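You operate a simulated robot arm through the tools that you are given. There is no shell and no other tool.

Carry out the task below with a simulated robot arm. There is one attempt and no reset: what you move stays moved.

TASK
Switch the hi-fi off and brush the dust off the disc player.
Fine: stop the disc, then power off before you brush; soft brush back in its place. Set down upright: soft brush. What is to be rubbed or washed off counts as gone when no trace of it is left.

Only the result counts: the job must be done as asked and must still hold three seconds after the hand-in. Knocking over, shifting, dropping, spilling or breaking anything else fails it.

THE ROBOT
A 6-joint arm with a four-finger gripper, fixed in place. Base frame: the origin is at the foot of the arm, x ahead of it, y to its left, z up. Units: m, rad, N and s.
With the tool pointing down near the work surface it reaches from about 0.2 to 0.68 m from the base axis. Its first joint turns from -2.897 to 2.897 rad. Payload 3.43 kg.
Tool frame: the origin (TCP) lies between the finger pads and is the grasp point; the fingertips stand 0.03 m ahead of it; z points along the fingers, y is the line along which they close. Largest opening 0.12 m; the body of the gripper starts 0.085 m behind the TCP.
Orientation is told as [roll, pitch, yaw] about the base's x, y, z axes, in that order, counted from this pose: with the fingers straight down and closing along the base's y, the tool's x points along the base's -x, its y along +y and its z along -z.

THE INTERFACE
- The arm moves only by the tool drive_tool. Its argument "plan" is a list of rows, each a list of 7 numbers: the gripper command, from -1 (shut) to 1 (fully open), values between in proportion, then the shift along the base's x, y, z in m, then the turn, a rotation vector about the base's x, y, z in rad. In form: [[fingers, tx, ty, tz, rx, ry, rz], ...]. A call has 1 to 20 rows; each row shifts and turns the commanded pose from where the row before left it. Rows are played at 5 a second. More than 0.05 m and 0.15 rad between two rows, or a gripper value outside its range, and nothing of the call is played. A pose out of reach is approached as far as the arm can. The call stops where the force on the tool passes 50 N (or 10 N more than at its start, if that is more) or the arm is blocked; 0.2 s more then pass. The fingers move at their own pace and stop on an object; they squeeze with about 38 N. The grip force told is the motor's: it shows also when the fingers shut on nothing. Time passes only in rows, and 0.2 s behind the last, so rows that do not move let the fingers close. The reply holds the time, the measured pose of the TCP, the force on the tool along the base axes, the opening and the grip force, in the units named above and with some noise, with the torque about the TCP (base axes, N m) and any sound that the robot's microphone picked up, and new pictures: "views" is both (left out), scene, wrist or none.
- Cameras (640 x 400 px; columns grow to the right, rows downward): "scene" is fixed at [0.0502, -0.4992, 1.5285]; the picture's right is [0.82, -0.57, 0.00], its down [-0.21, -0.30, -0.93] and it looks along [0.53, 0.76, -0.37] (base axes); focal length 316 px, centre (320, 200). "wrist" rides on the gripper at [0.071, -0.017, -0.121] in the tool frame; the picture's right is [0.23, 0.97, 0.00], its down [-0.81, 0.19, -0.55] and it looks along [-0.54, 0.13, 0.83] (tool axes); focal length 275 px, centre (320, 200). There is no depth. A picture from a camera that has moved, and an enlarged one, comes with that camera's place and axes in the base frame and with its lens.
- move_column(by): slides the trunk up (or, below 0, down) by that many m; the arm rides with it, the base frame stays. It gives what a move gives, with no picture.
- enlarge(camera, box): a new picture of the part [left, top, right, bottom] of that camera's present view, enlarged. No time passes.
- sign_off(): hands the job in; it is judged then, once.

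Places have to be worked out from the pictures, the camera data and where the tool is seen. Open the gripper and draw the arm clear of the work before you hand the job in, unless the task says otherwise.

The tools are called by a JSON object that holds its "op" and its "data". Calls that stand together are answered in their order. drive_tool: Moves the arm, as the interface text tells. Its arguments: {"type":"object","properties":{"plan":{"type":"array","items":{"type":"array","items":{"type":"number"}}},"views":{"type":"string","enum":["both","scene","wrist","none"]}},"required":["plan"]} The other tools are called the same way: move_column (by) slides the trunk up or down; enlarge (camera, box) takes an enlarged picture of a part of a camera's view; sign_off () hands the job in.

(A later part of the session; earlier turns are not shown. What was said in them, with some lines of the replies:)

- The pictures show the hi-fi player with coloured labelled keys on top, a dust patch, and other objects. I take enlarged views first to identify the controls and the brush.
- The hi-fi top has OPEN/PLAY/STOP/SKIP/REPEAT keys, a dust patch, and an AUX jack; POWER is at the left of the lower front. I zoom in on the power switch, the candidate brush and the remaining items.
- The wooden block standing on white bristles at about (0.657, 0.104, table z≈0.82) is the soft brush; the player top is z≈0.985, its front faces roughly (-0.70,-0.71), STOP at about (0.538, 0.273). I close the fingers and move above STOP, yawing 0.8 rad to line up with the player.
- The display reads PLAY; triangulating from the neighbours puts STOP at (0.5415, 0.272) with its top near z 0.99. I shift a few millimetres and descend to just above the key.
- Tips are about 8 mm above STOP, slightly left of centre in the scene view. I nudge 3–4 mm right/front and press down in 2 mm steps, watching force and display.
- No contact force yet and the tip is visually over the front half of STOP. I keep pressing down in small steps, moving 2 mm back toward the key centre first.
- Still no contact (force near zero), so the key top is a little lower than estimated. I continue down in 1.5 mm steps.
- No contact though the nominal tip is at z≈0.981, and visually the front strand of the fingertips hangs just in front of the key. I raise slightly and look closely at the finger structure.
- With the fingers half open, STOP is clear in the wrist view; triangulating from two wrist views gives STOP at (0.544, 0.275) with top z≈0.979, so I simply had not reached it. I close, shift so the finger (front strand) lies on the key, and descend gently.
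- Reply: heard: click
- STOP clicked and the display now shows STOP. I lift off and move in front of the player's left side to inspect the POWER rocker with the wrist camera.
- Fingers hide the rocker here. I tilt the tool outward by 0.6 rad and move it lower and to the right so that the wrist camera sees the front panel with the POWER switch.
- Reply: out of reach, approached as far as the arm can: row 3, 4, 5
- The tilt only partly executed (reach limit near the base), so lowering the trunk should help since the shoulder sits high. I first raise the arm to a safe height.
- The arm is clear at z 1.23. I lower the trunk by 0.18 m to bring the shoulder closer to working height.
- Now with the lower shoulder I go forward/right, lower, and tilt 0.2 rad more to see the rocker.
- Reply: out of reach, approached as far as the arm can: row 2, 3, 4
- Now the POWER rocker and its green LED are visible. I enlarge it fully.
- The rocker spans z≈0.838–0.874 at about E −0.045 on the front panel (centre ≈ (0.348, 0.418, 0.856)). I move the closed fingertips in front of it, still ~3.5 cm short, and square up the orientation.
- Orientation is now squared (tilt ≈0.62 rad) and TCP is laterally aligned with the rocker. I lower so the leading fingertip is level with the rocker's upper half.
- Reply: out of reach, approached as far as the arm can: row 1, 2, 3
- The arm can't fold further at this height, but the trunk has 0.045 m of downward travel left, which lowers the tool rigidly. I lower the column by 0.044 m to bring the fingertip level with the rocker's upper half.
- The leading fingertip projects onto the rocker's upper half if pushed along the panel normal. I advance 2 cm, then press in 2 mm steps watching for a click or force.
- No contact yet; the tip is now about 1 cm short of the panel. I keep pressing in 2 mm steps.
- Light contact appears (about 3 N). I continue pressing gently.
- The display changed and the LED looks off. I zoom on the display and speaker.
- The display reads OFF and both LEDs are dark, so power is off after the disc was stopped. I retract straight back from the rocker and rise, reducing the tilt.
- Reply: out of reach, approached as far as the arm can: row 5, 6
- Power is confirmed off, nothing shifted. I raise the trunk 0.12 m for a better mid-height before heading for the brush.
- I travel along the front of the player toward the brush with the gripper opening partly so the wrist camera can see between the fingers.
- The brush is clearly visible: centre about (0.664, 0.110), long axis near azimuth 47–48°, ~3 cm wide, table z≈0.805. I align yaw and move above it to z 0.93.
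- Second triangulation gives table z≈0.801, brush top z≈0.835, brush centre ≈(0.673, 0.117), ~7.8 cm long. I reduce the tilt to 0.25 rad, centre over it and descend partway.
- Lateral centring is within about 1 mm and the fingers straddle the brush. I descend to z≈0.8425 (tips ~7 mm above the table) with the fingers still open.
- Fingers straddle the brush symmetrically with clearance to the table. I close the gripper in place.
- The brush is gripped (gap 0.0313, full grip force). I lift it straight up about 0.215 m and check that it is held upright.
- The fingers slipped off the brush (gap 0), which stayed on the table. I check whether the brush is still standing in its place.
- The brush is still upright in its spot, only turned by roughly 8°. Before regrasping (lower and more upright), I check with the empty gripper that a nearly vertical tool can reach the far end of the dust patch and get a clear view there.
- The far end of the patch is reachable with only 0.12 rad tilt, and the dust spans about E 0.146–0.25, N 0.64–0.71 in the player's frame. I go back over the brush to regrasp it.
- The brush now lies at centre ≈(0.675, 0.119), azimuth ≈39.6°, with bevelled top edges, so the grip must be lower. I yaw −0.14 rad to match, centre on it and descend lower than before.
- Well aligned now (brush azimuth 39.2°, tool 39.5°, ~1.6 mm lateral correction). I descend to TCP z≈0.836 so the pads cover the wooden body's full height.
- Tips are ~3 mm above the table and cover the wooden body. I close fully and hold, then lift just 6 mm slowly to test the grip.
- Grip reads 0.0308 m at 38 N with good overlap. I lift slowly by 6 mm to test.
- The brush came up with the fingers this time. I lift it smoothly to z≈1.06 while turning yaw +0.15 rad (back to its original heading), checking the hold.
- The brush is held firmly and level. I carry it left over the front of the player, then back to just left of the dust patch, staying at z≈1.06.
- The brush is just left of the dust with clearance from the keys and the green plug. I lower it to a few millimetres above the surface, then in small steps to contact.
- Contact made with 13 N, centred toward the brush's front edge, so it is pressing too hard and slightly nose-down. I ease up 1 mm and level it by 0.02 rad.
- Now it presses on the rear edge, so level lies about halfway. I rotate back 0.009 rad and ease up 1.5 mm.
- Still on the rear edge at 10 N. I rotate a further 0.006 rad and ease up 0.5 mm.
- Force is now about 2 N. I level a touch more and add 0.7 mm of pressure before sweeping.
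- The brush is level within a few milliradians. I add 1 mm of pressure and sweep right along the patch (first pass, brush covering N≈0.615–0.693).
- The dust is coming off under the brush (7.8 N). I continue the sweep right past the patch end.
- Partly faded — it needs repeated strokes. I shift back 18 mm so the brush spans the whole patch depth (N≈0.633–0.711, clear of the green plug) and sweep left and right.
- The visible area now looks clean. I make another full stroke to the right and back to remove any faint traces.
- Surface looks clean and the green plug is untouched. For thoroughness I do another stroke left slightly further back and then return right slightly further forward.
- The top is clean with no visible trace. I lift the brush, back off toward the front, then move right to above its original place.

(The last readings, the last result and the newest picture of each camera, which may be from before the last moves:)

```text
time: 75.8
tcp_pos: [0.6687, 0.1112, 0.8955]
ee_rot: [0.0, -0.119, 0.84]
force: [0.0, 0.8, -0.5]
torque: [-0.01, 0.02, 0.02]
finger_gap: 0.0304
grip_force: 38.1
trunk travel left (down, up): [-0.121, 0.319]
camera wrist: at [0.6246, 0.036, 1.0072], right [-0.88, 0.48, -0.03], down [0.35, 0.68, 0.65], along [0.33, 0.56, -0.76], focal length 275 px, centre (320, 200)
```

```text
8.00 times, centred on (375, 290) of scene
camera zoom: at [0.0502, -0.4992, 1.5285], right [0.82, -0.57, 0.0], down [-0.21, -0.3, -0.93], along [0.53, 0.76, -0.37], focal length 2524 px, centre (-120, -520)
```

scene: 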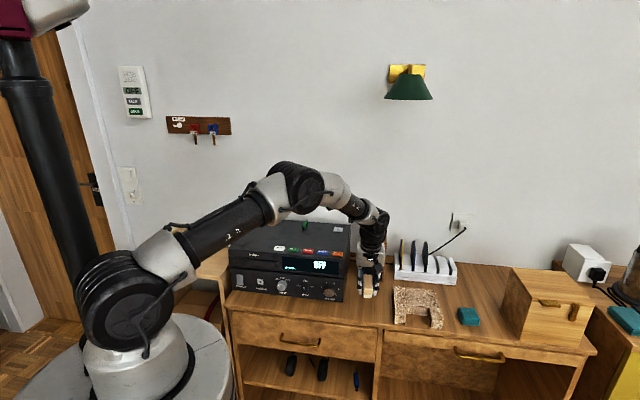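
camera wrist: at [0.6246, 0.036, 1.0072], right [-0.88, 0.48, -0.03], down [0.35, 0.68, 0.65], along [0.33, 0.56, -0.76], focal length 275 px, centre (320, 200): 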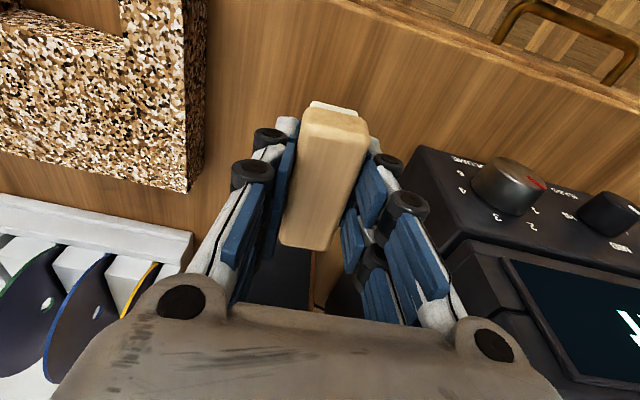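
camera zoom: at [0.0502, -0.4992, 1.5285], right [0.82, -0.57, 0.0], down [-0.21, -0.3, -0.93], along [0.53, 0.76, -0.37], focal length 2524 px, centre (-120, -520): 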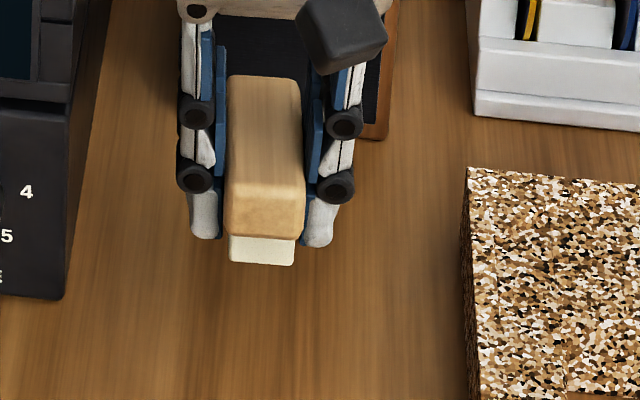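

The player top is spotless and the brush is above its place, aligned. I lower it to just above the table and compare with the original view.

{"op": "drive_tool", "data": {"plan": [[-1, 0, 0, -0.02, 0, 0, 0], [-1, 0, 0, -0.02, 0, 0, 0], [-1, 0, 0, -0.012, 0, 0, 0], [-1, 0, 0, -0.005, 0, 0, 0], [-1, 0, 0, 0, 0, 0, 0]], "views": "none"}}

{"op": "enlarge", "data": {"camera": "scene", "box": [345, 275, 405, 325]}}

{"op": "enlarge", "data": {"camera": "wrist", "box": [220, 80, 420, 260]}}

```text
time: 77.0
tcp_pos: [0.6698, 0.1111, 0.8388]
ee_rot: [0.0, -0.118, 0.841]
force: [-0.4, -0.2, 0.0]
torque: [-0.01, 0.01, 0.01]
finger_gap: 0.0305
grip_force: 37.8
trunk travel left (down, up): [-0.121, 0.319]
```

```text
8.00 times, centred on (375, 300) of scene
camera zoom: at [0.0502, -0.4992, 1.5285], right [0.82, -0.57, 0.0], down [-0.21, -0.3, -0.93], along [0.53, 0.76, -0.37], focal length 2524 px, centre (-120, -600)
```

zoom: 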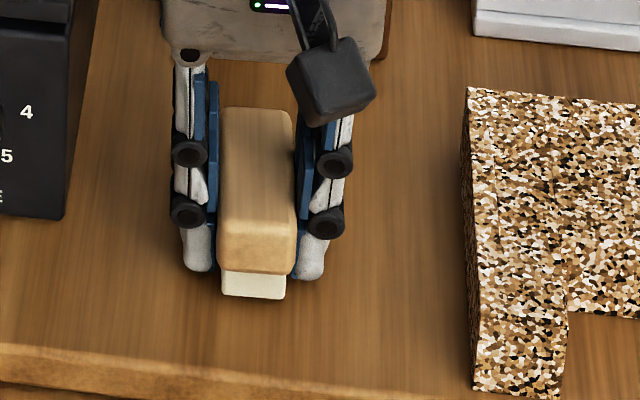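

```text
2.22 times, centred on (320, 170) of wrist
camera zoom: at [0.6246, 0.036, 0.95], right [-0.88, 0.48, -0.03], down [0.35, 0.68, 0.65], along [0.33, 0.56, -0.76], focal length 612 px, centre (320, 267)
```

zoom: 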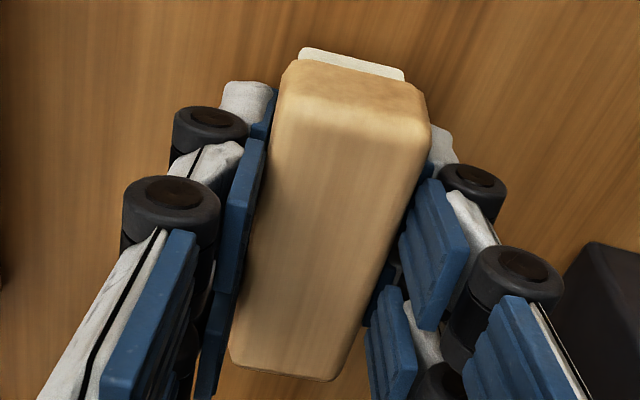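

The brush is within about 1 mm of its original position and heading. I lower in 1–1.5 mm steps until it touches the table.

{"op": "drive_tool", "data": {"plan": [[-1, -0.0008, 0.0007, -0.0015, 0, 0, 0], [-1, 0, 0, -0.0015, 0, 0, 0], [-1, 0, 0, 0, 0, 0, 0]], "views": "none"}}

```text
time: 77.8
tcp_pos: [0.668, 0.1119, 0.8355]
ee_rot: [0.001, -0.119, 0.839]
force: [0.3, -0.2, -0.9]
torque: [0.01, 0.03, 0.03]
finger_gap: 0.0305
grip_force: 38.0
trunk travel left (down, up): [-0.121, 0.319]
```

No contact yet at z 0.8355; the brush was standing at TCP z≈0.834, so I go down another 1.5 mm in fine steps.

{"op": "drive_tool", "data": {"plan": [[-1, 0, 0, -0.0007, 0, 0, 0], [-1, 0, 0, -0.0008, 0, 0, 0], [-1, 0, 0, 0, 0, 0, 0]], "views": "none"}}

```text
time: 78.6
tcp_pos: [0.6677, 0.1117, 0.8329]
ee_rot: [0.001, -0.12, 0.839]
force: [0.4, 0.6, -0.8]
torque: [-0.01, 0.04, -0.01]
finger_gap: 0.0308
grip_force: 37.5
trunk travel left (down, up): [-0.121, 0.319]
```

Still no contact force. I look closely at the gap under the bristles and the fingertips.

{"op": "enlarge", "data": {"camera": "scene", "box": [355, 290, 395, 320]}}

{"op": "enlarge", "data": {"camera": "wrist", "box": [260, 80, 400, 180]}}

```text
13.33 times, centred on (375, 305) of scene
camera zoom: at [0.0502, -0.4992, 1.5285], right [0.82, -0.57, 0.0], down [-0.21, -0.3, -0.93], along [0.53, 0.76, -0.37], focal length 4206 px, centre (-413, -1200)
```

zoom: 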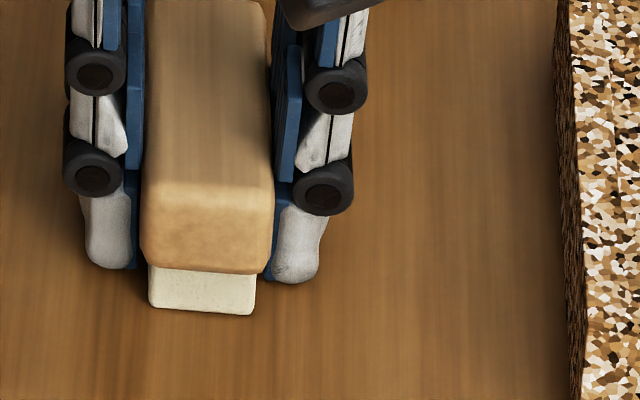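

```text
4.00 times, centred on (330, 130) of wrist
camera zoom: at [0.623, 0.0365, 0.9455], right [-0.88, 0.48, -0.03], down [0.35, 0.68, 0.64], along [0.33, 0.56, -0.76], focal length 1101 px, centre (280, 480)
```

zoom: 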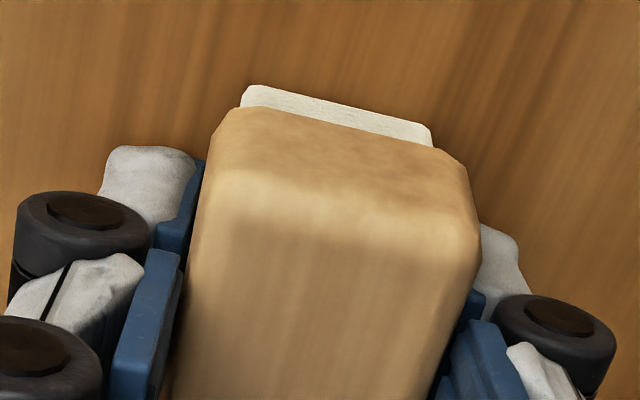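

The bristle base is back exactly at its original image position, so it is within a millimetre of the table. I lower another ~1.4 mm to contact.

{"op": "drive_tool", "data": {"plan": [[-1, 0, 0, -0.0007, 0, 0, 0], [-1, 0, 0, 0, 0, 0, 0], [-1, 0, 0, -0.0007, 0, 0, 0], [-1, 0, 0, 0, 0, 0, 0]], "views": "none"}}

```text
time: 79.6
tcp_pos: [0.6676, 0.1114, 0.8345]
ee_rot: [0.001, -0.12, 0.84]
force: [-1.2, 0.0, 9.2]
torque: [-0.07, 0.09, 0.01]
finger_gap: 0.0307
grip_force: 37.9
trunk travel left (down, up): [-0.121, 0.319]
```

Contact with the table (9 N). I ease up 0.9 mm and open the fingers gently to release the brush.

{"op": "drive_tool", "data": {"plan": [[-1, 0, 0, 0.0009, 0, 0, 0], [-1, 0, 0, 0, 0, 0, 0], [-0.45, 0, 0, 0, 0, 0, 0], [-0.3, 0, 0, 0, 0, 0, 0], [-0.1, 0, 0, 0, 0, 0, 0], [0, 0, 0, 0, 0, 0, 0], [0, 0, 0, 0, 0, 0, 0]], "views": "wrist"}}

{"op": "enlarge", "data": {"camera": "scene", "box": [345, 275, 405, 325]}}

{"op": "enlarge", "data": {"camera": "wrist", "box": [220, 80, 420, 260]}}

```text
time: 81.2
tcp_pos: [0.6674, 0.1112, 0.8339]
ee_rot: [0.0, -0.12, 0.839]
force: [-0.1, 0.4, 0.7]
torque: [0.02, 0.01, 0.0]
finger_gap: 0.0601
grip_force: 0.1
trunk travel left (down, up): [-0.121, 0.319]
camera wrist: at [0.6234, 0.0366, 0.9454], right [-0.88, 0.48, -0.03], down [0.35, 0.68, 0.65], along [0.33, 0.56, -0.76], focal length 275 px, centre (320, 200)
```

wrist: 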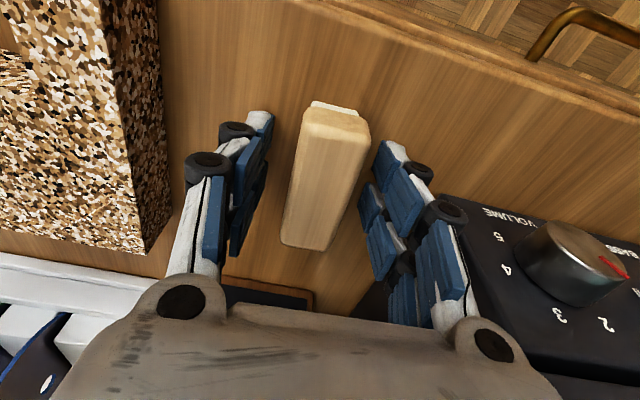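

```text
8.00 times, centred on (375, 300) of scene
camera zoom: at [0.0502, -0.4992, 1.5285], right [0.82, -0.57, 0.0], down [-0.21, -0.3, -0.93], along [0.53, 0.76, -0.37], focal length 2524 px, centre (-120, -600)
```

zoom: 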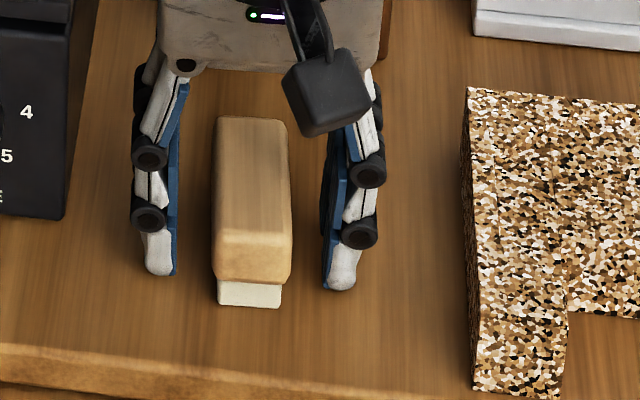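

```text
2.22 times, centred on (320, 170) of wrist
camera zoom: at [0.6234, 0.0366, 0.9454], right [-0.88, 0.48, -0.03], down [0.35, 0.68, 0.65], along [0.33, 0.56, -0.76], focal length 612 px, centre (320, 267)
```

zoom: 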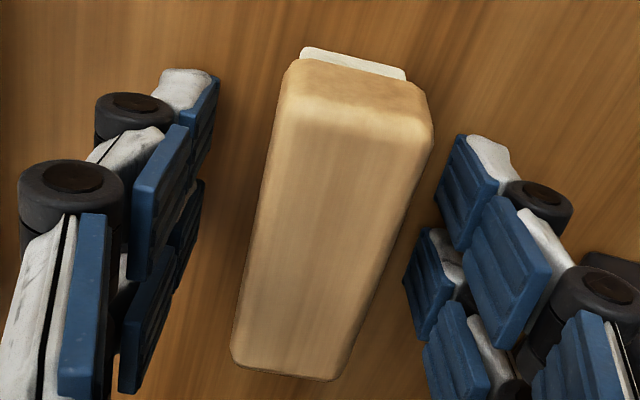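

The brush stands upright within about 1 mm of its original spot. I rise straight up with fingers open and then draw the arm back.

{"op": "drive_tool", "data": {"plan": [[0, 0, 0, 0.01, 0, 0, 0], [0, 0, 0, 0.02, 0, 0, 0], [0, 0, 0, 0.03, 0, 0, 0], [0, 0, 0, 0.04, 0, 0, 0], [0, 0, 0, 0.045, 0, 0, 0], [0, 0, 0, 0.045, 0, 0, 0], [0, 0, 0, 0.045, 0, 0, 0], [0, -0.03, -0.01, 0.03, 0, 0, 0], [0.3, -0.035, -0.01, 0.02, 0, 0, 0], [0.5, -0.035, -0.01, 0, 0, 0, 0], [0.5, -0.035, -0.01, 0, 0, 0, 0], [0.5, -0.035, 0, 0, 0, 0, 0], [0.5, -0.035, 0, 0, 0, 0, 0], [0.5, 0, 0, 0, 0, 0, 0]], "views": "both"}}

{"op": "enlarge", "data": {"camera": "scene", "box": [345, 275, 405, 325]}}

{"op": "enlarge", "data": {"camera": "scene", "box": [225, 205, 395, 310]}}

{"op": "enlarge", "data": {"camera": "scene", "box": [270, 215, 350, 265]}}

```text
time: 84.2
tcp_pos: [0.4637, 0.0723, 1.1179]
ee_rot: [-0.001, -0.12, 0.84]
force: [-0.3, -0.8, 0.3]
torque: [-0.03, -0.01, 0.01]
finger_gap: 0.0897
grip_force: 0.2
trunk travel left (down, up): [-0.121, 0.319]
camera wrist: at [0.4188, -0.0035, 1.2296], right [-0.88, 0.48, -0.03], down [0.35, 0.68, 0.65], along [0.33, 0.56, -0.76], focal length 275 px, centre (320, 200)
```

scene: 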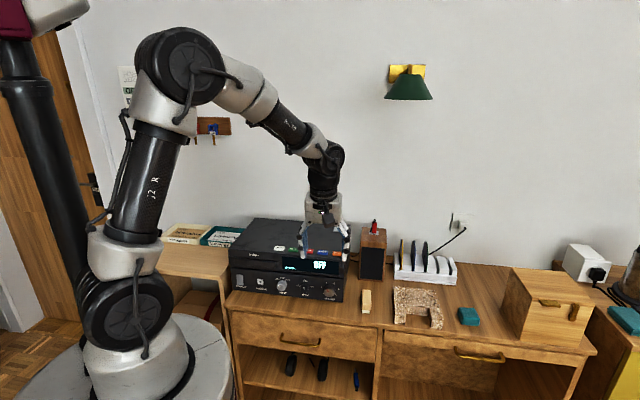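
wrist: 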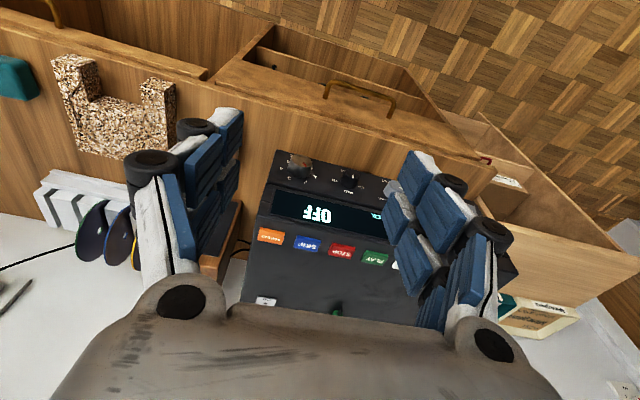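

```text
8.00 times, centred on (375, 300) of scene
camera zoom: at [0.0502, -0.4992, 1.5285], right [0.82, -0.57, 0.0], down [-0.21, -0.3, -0.93], along [0.53, 0.76, -0.37], focal length 2524 px, centre (-120, -600)
```

zoom: 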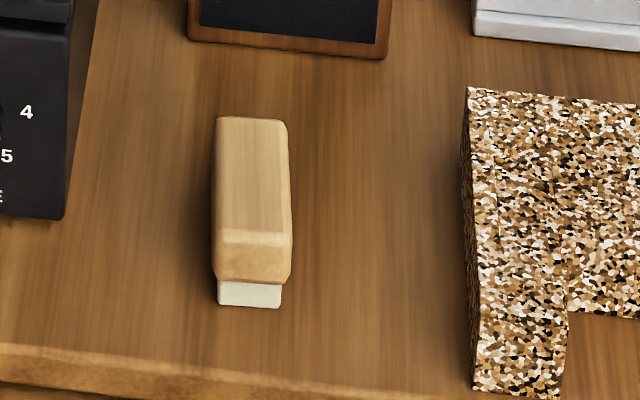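

```text
3.76 times, centred on (310, 258) of scene
camera zoom: at [0.0502, -0.4992, 1.5285], right [0.82, -0.57, 0.0], down [-0.21, -0.3, -0.93], along [0.53, 0.76, -0.37], focal length 1188 px, centre (358, -16)
```

zoom: 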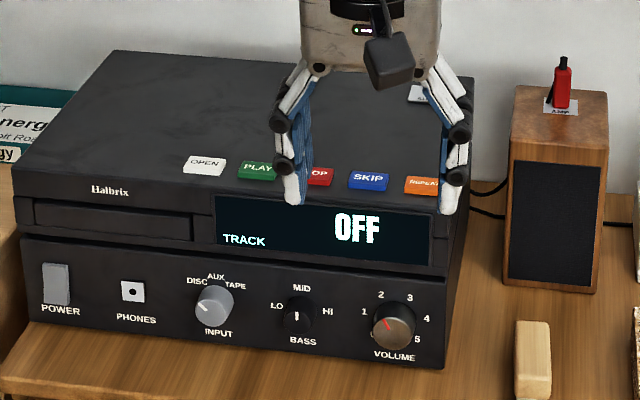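

```text
8.00 times, centred on (310, 240) of scene
camera zoom: at [0.0502, -0.4992, 1.5285], right [0.82, -0.57, 0.0], down [-0.21, -0.3, -0.93], along [0.53, 0.76, -0.37], focal length 2524 px, centre (400, -120)
```

zoom: 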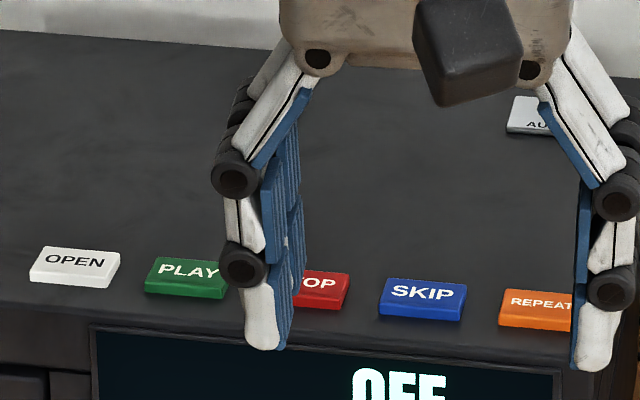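

Brush matches its original pose. For a last inspection I bring the wrist camera (well above the player) to look closely at the cleaned area.

{"op": "drive_tool", "data": {"plan": [[0.5, 0.008, 0.034, 0.01, 0, 0, 0], [0.5, 0.008, 0.034, 0.01, 0, 0, 0], [0.5, 0.008, 0.034, 0.01, 0, 0, 0], [0.5, 0.016, 0.034, 0, 0, 0, 0], [0.5, 0.016, 0.034, 0, 0, 0, 0], [0.5, 0, 0, 0, 0, 0, 0]], "views": "both"}}

{"op": "enlarge", "data": {"camera": "wrist", "box": [200, 120, 420, 300]}}

```text
time: 85.6
tcp_pos: [0.5185, 0.2416, 1.1477]
ee_rot: [0.0, -0.119, 0.84]
force: [0.0, -1.2, -1.1]
torque: [0.03, 0.02, 0.0]
finger_gap: 0.0904
grip_force: 0.1
trunk travel left (down, up): [-0.121, 0.319]
camera wrist: at [0.4742, 0.1666, 1.2601], right [-0.88, 0.48, -0.03], down [0.35, 0.68, 0.65], along [0.33, 0.56, -0.76], focal length 275 px, centre (320, 200)
```

scene: 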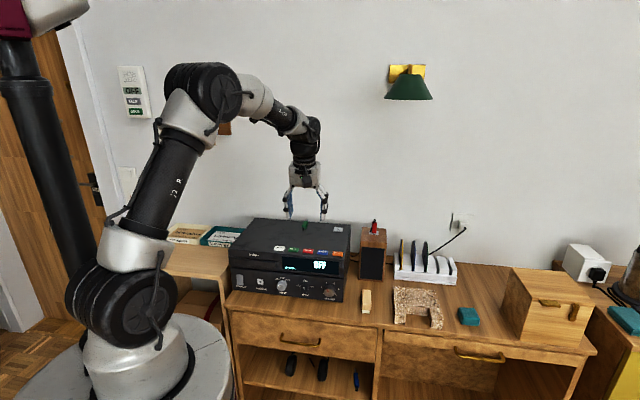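
wrist: 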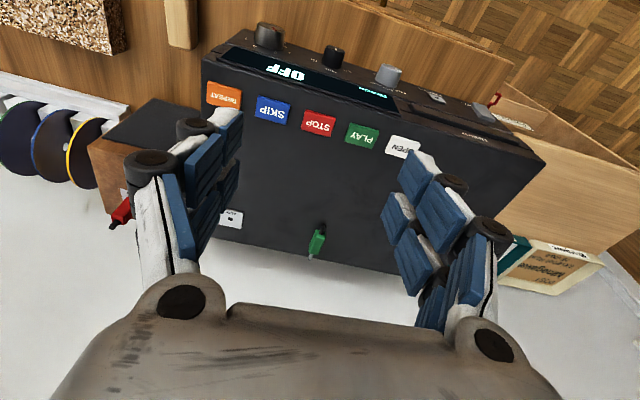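

```text
2.22 times, centred on (310, 210) of wrist
camera zoom: at [0.4742, 0.1666, 1.2601], right [-0.88, 0.48, -0.03], down [0.35, 0.68, 0.65], along [0.33, 0.56, -0.76], focal length 612 px, centre (342, 178)
```

zoom: 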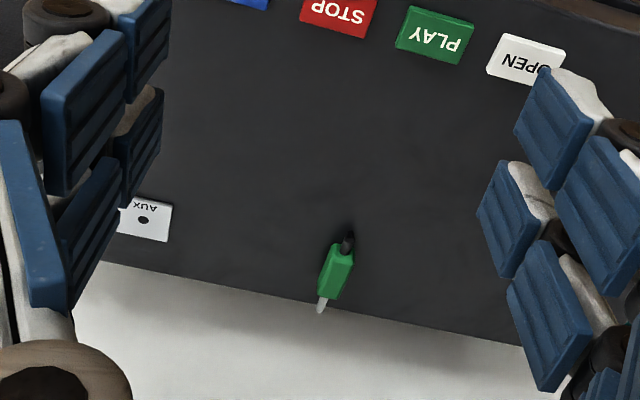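

The surface looks clean; I take one tighter zoom on the former dust area to be sure.

{"op": "enlarge", "data": {"camera": "wrist", "box": [240, 140, 370, 230]}}

{"op": "enlarge", "data": {"camera": "scene", "box": [290, 220, 350, 260]}}

```text
4.44 times, centred on (305, 185) of wrist
camera zoom: at [0.4742, 0.1666, 1.2601], right [-0.88, 0.48, -0.03], down [0.35, 0.68, 0.65], along [0.33, 0.56, -0.76], focal length 1224 px, centre (387, 267)
```

zoom: 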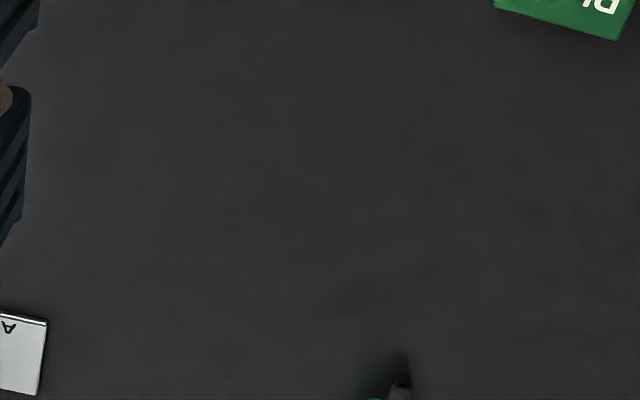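

```text
10.00 times, centred on (320, 240) of scene
camera zoom: at [0.0502, -0.4992, 1.5285], right [0.82, -0.57, 0.0], down [-0.21, -0.3, -0.93], along [0.53, 0.76, -0.37], focal length 3155 px, centre (320, -200)
```

zoom: 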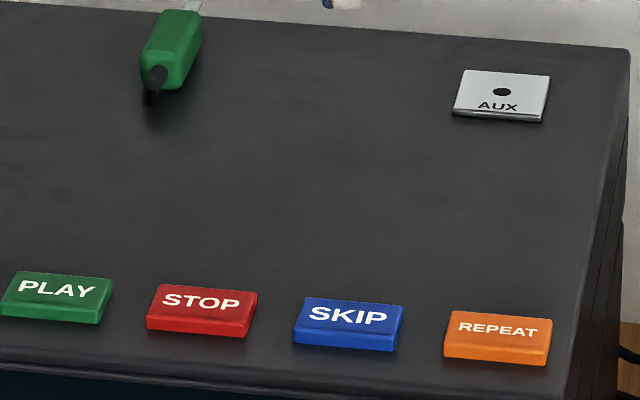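

No trace of dust remains, the plug and keys are undisturbed and the display says OFF. I draw the arm back and up, clear of the work, with the gripper open.

{"op": "drive_tool", "data": {"plan": [[0.5, -0.01, -0.01, 0.03, 0, 0, 0], [0.8, -0.025, -0.025, 0.03, 0, 0, 0], [1, -0.03, -0.03, 0.02, 0, 0, 0], [1, -0.03, -0.03, 0.02, 0, 0, 0], [1, 0, 0, 0, 0, 0, 0], [1, 0, 0, 0, 0, 0, 0]], "views": "scene"}}

{"op": "enlarge", "data": {"camera": "scene", "box": [220, 200, 420, 325]}}

```text
time: 87.0
tcp_pos: [0.4226, 0.1473, 1.2494]
ee_rot: [0.001, -0.119, 0.839]
force: [1.0, 0.0, 0.5]
torque: [0.0, -0.01, 0.0]
finger_gap: 0.1199
grip_force: 0.1
trunk travel left (down, up): [-0.121, 0.319]
```

scene: 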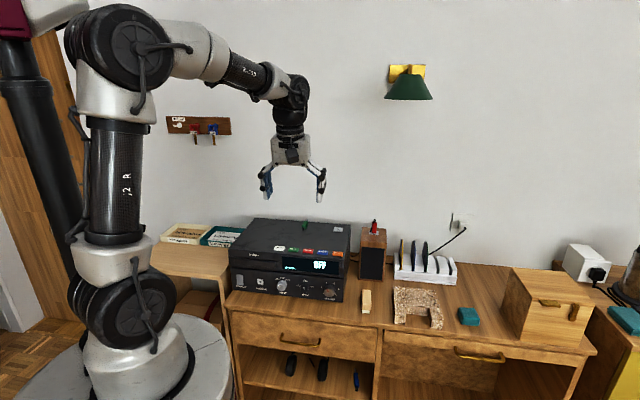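

```text
3.20 times, centred on (320, 262) of scene
camera zoom: at [0.0502, -0.4992, 1.5285], right [0.82, -0.57, 0.0], down [-0.21, -0.3, -0.93], along [0.53, 0.76, -0.37], focal length 1010 px, centre (320, 0)
```

zoom: 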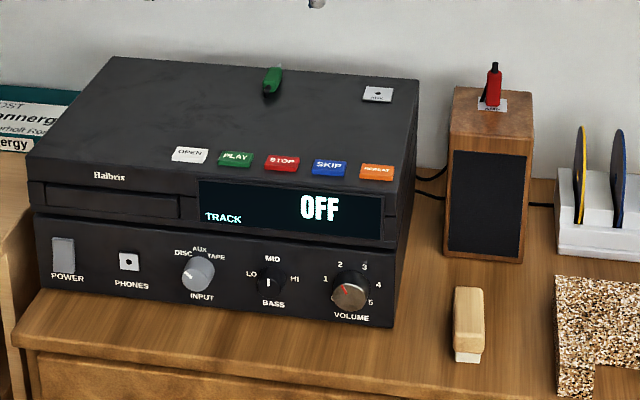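

Everything is done: disc stopped, power off, dust gone, brush upright in its place, arm clear with open gripper. I hand the job in.

{"op": "sign_off", "data": {}}

```text
The job is handed in.
```

The hi-fi is switched off, the dust is gone from the disc player, and I've handed the job in. I haven't had the judging result back.

- **Order:** I stopped the disc first; it clicked and the display changed to STOP. I then pressed the power switch: the display reads OFF and the lights on the hi-fi and speaker went out. I only brushed after that.
- **Dust:** I made several strokes over the patch. Close-up views from both cameras show no trace left.
- **Brush:** It is standing upright about 1 mm from its original spot, facing the same way. My first grip slipped, which turned it about 8° on the table. I regrasped it and corrected the angle when I set it back.
- **Everything else:** The keys and the green plug on the player look untouched, and nothing else in view appears moved. The arm is drawn back with the gripper open. The trunk ended about 0.10 m lower than where it started.
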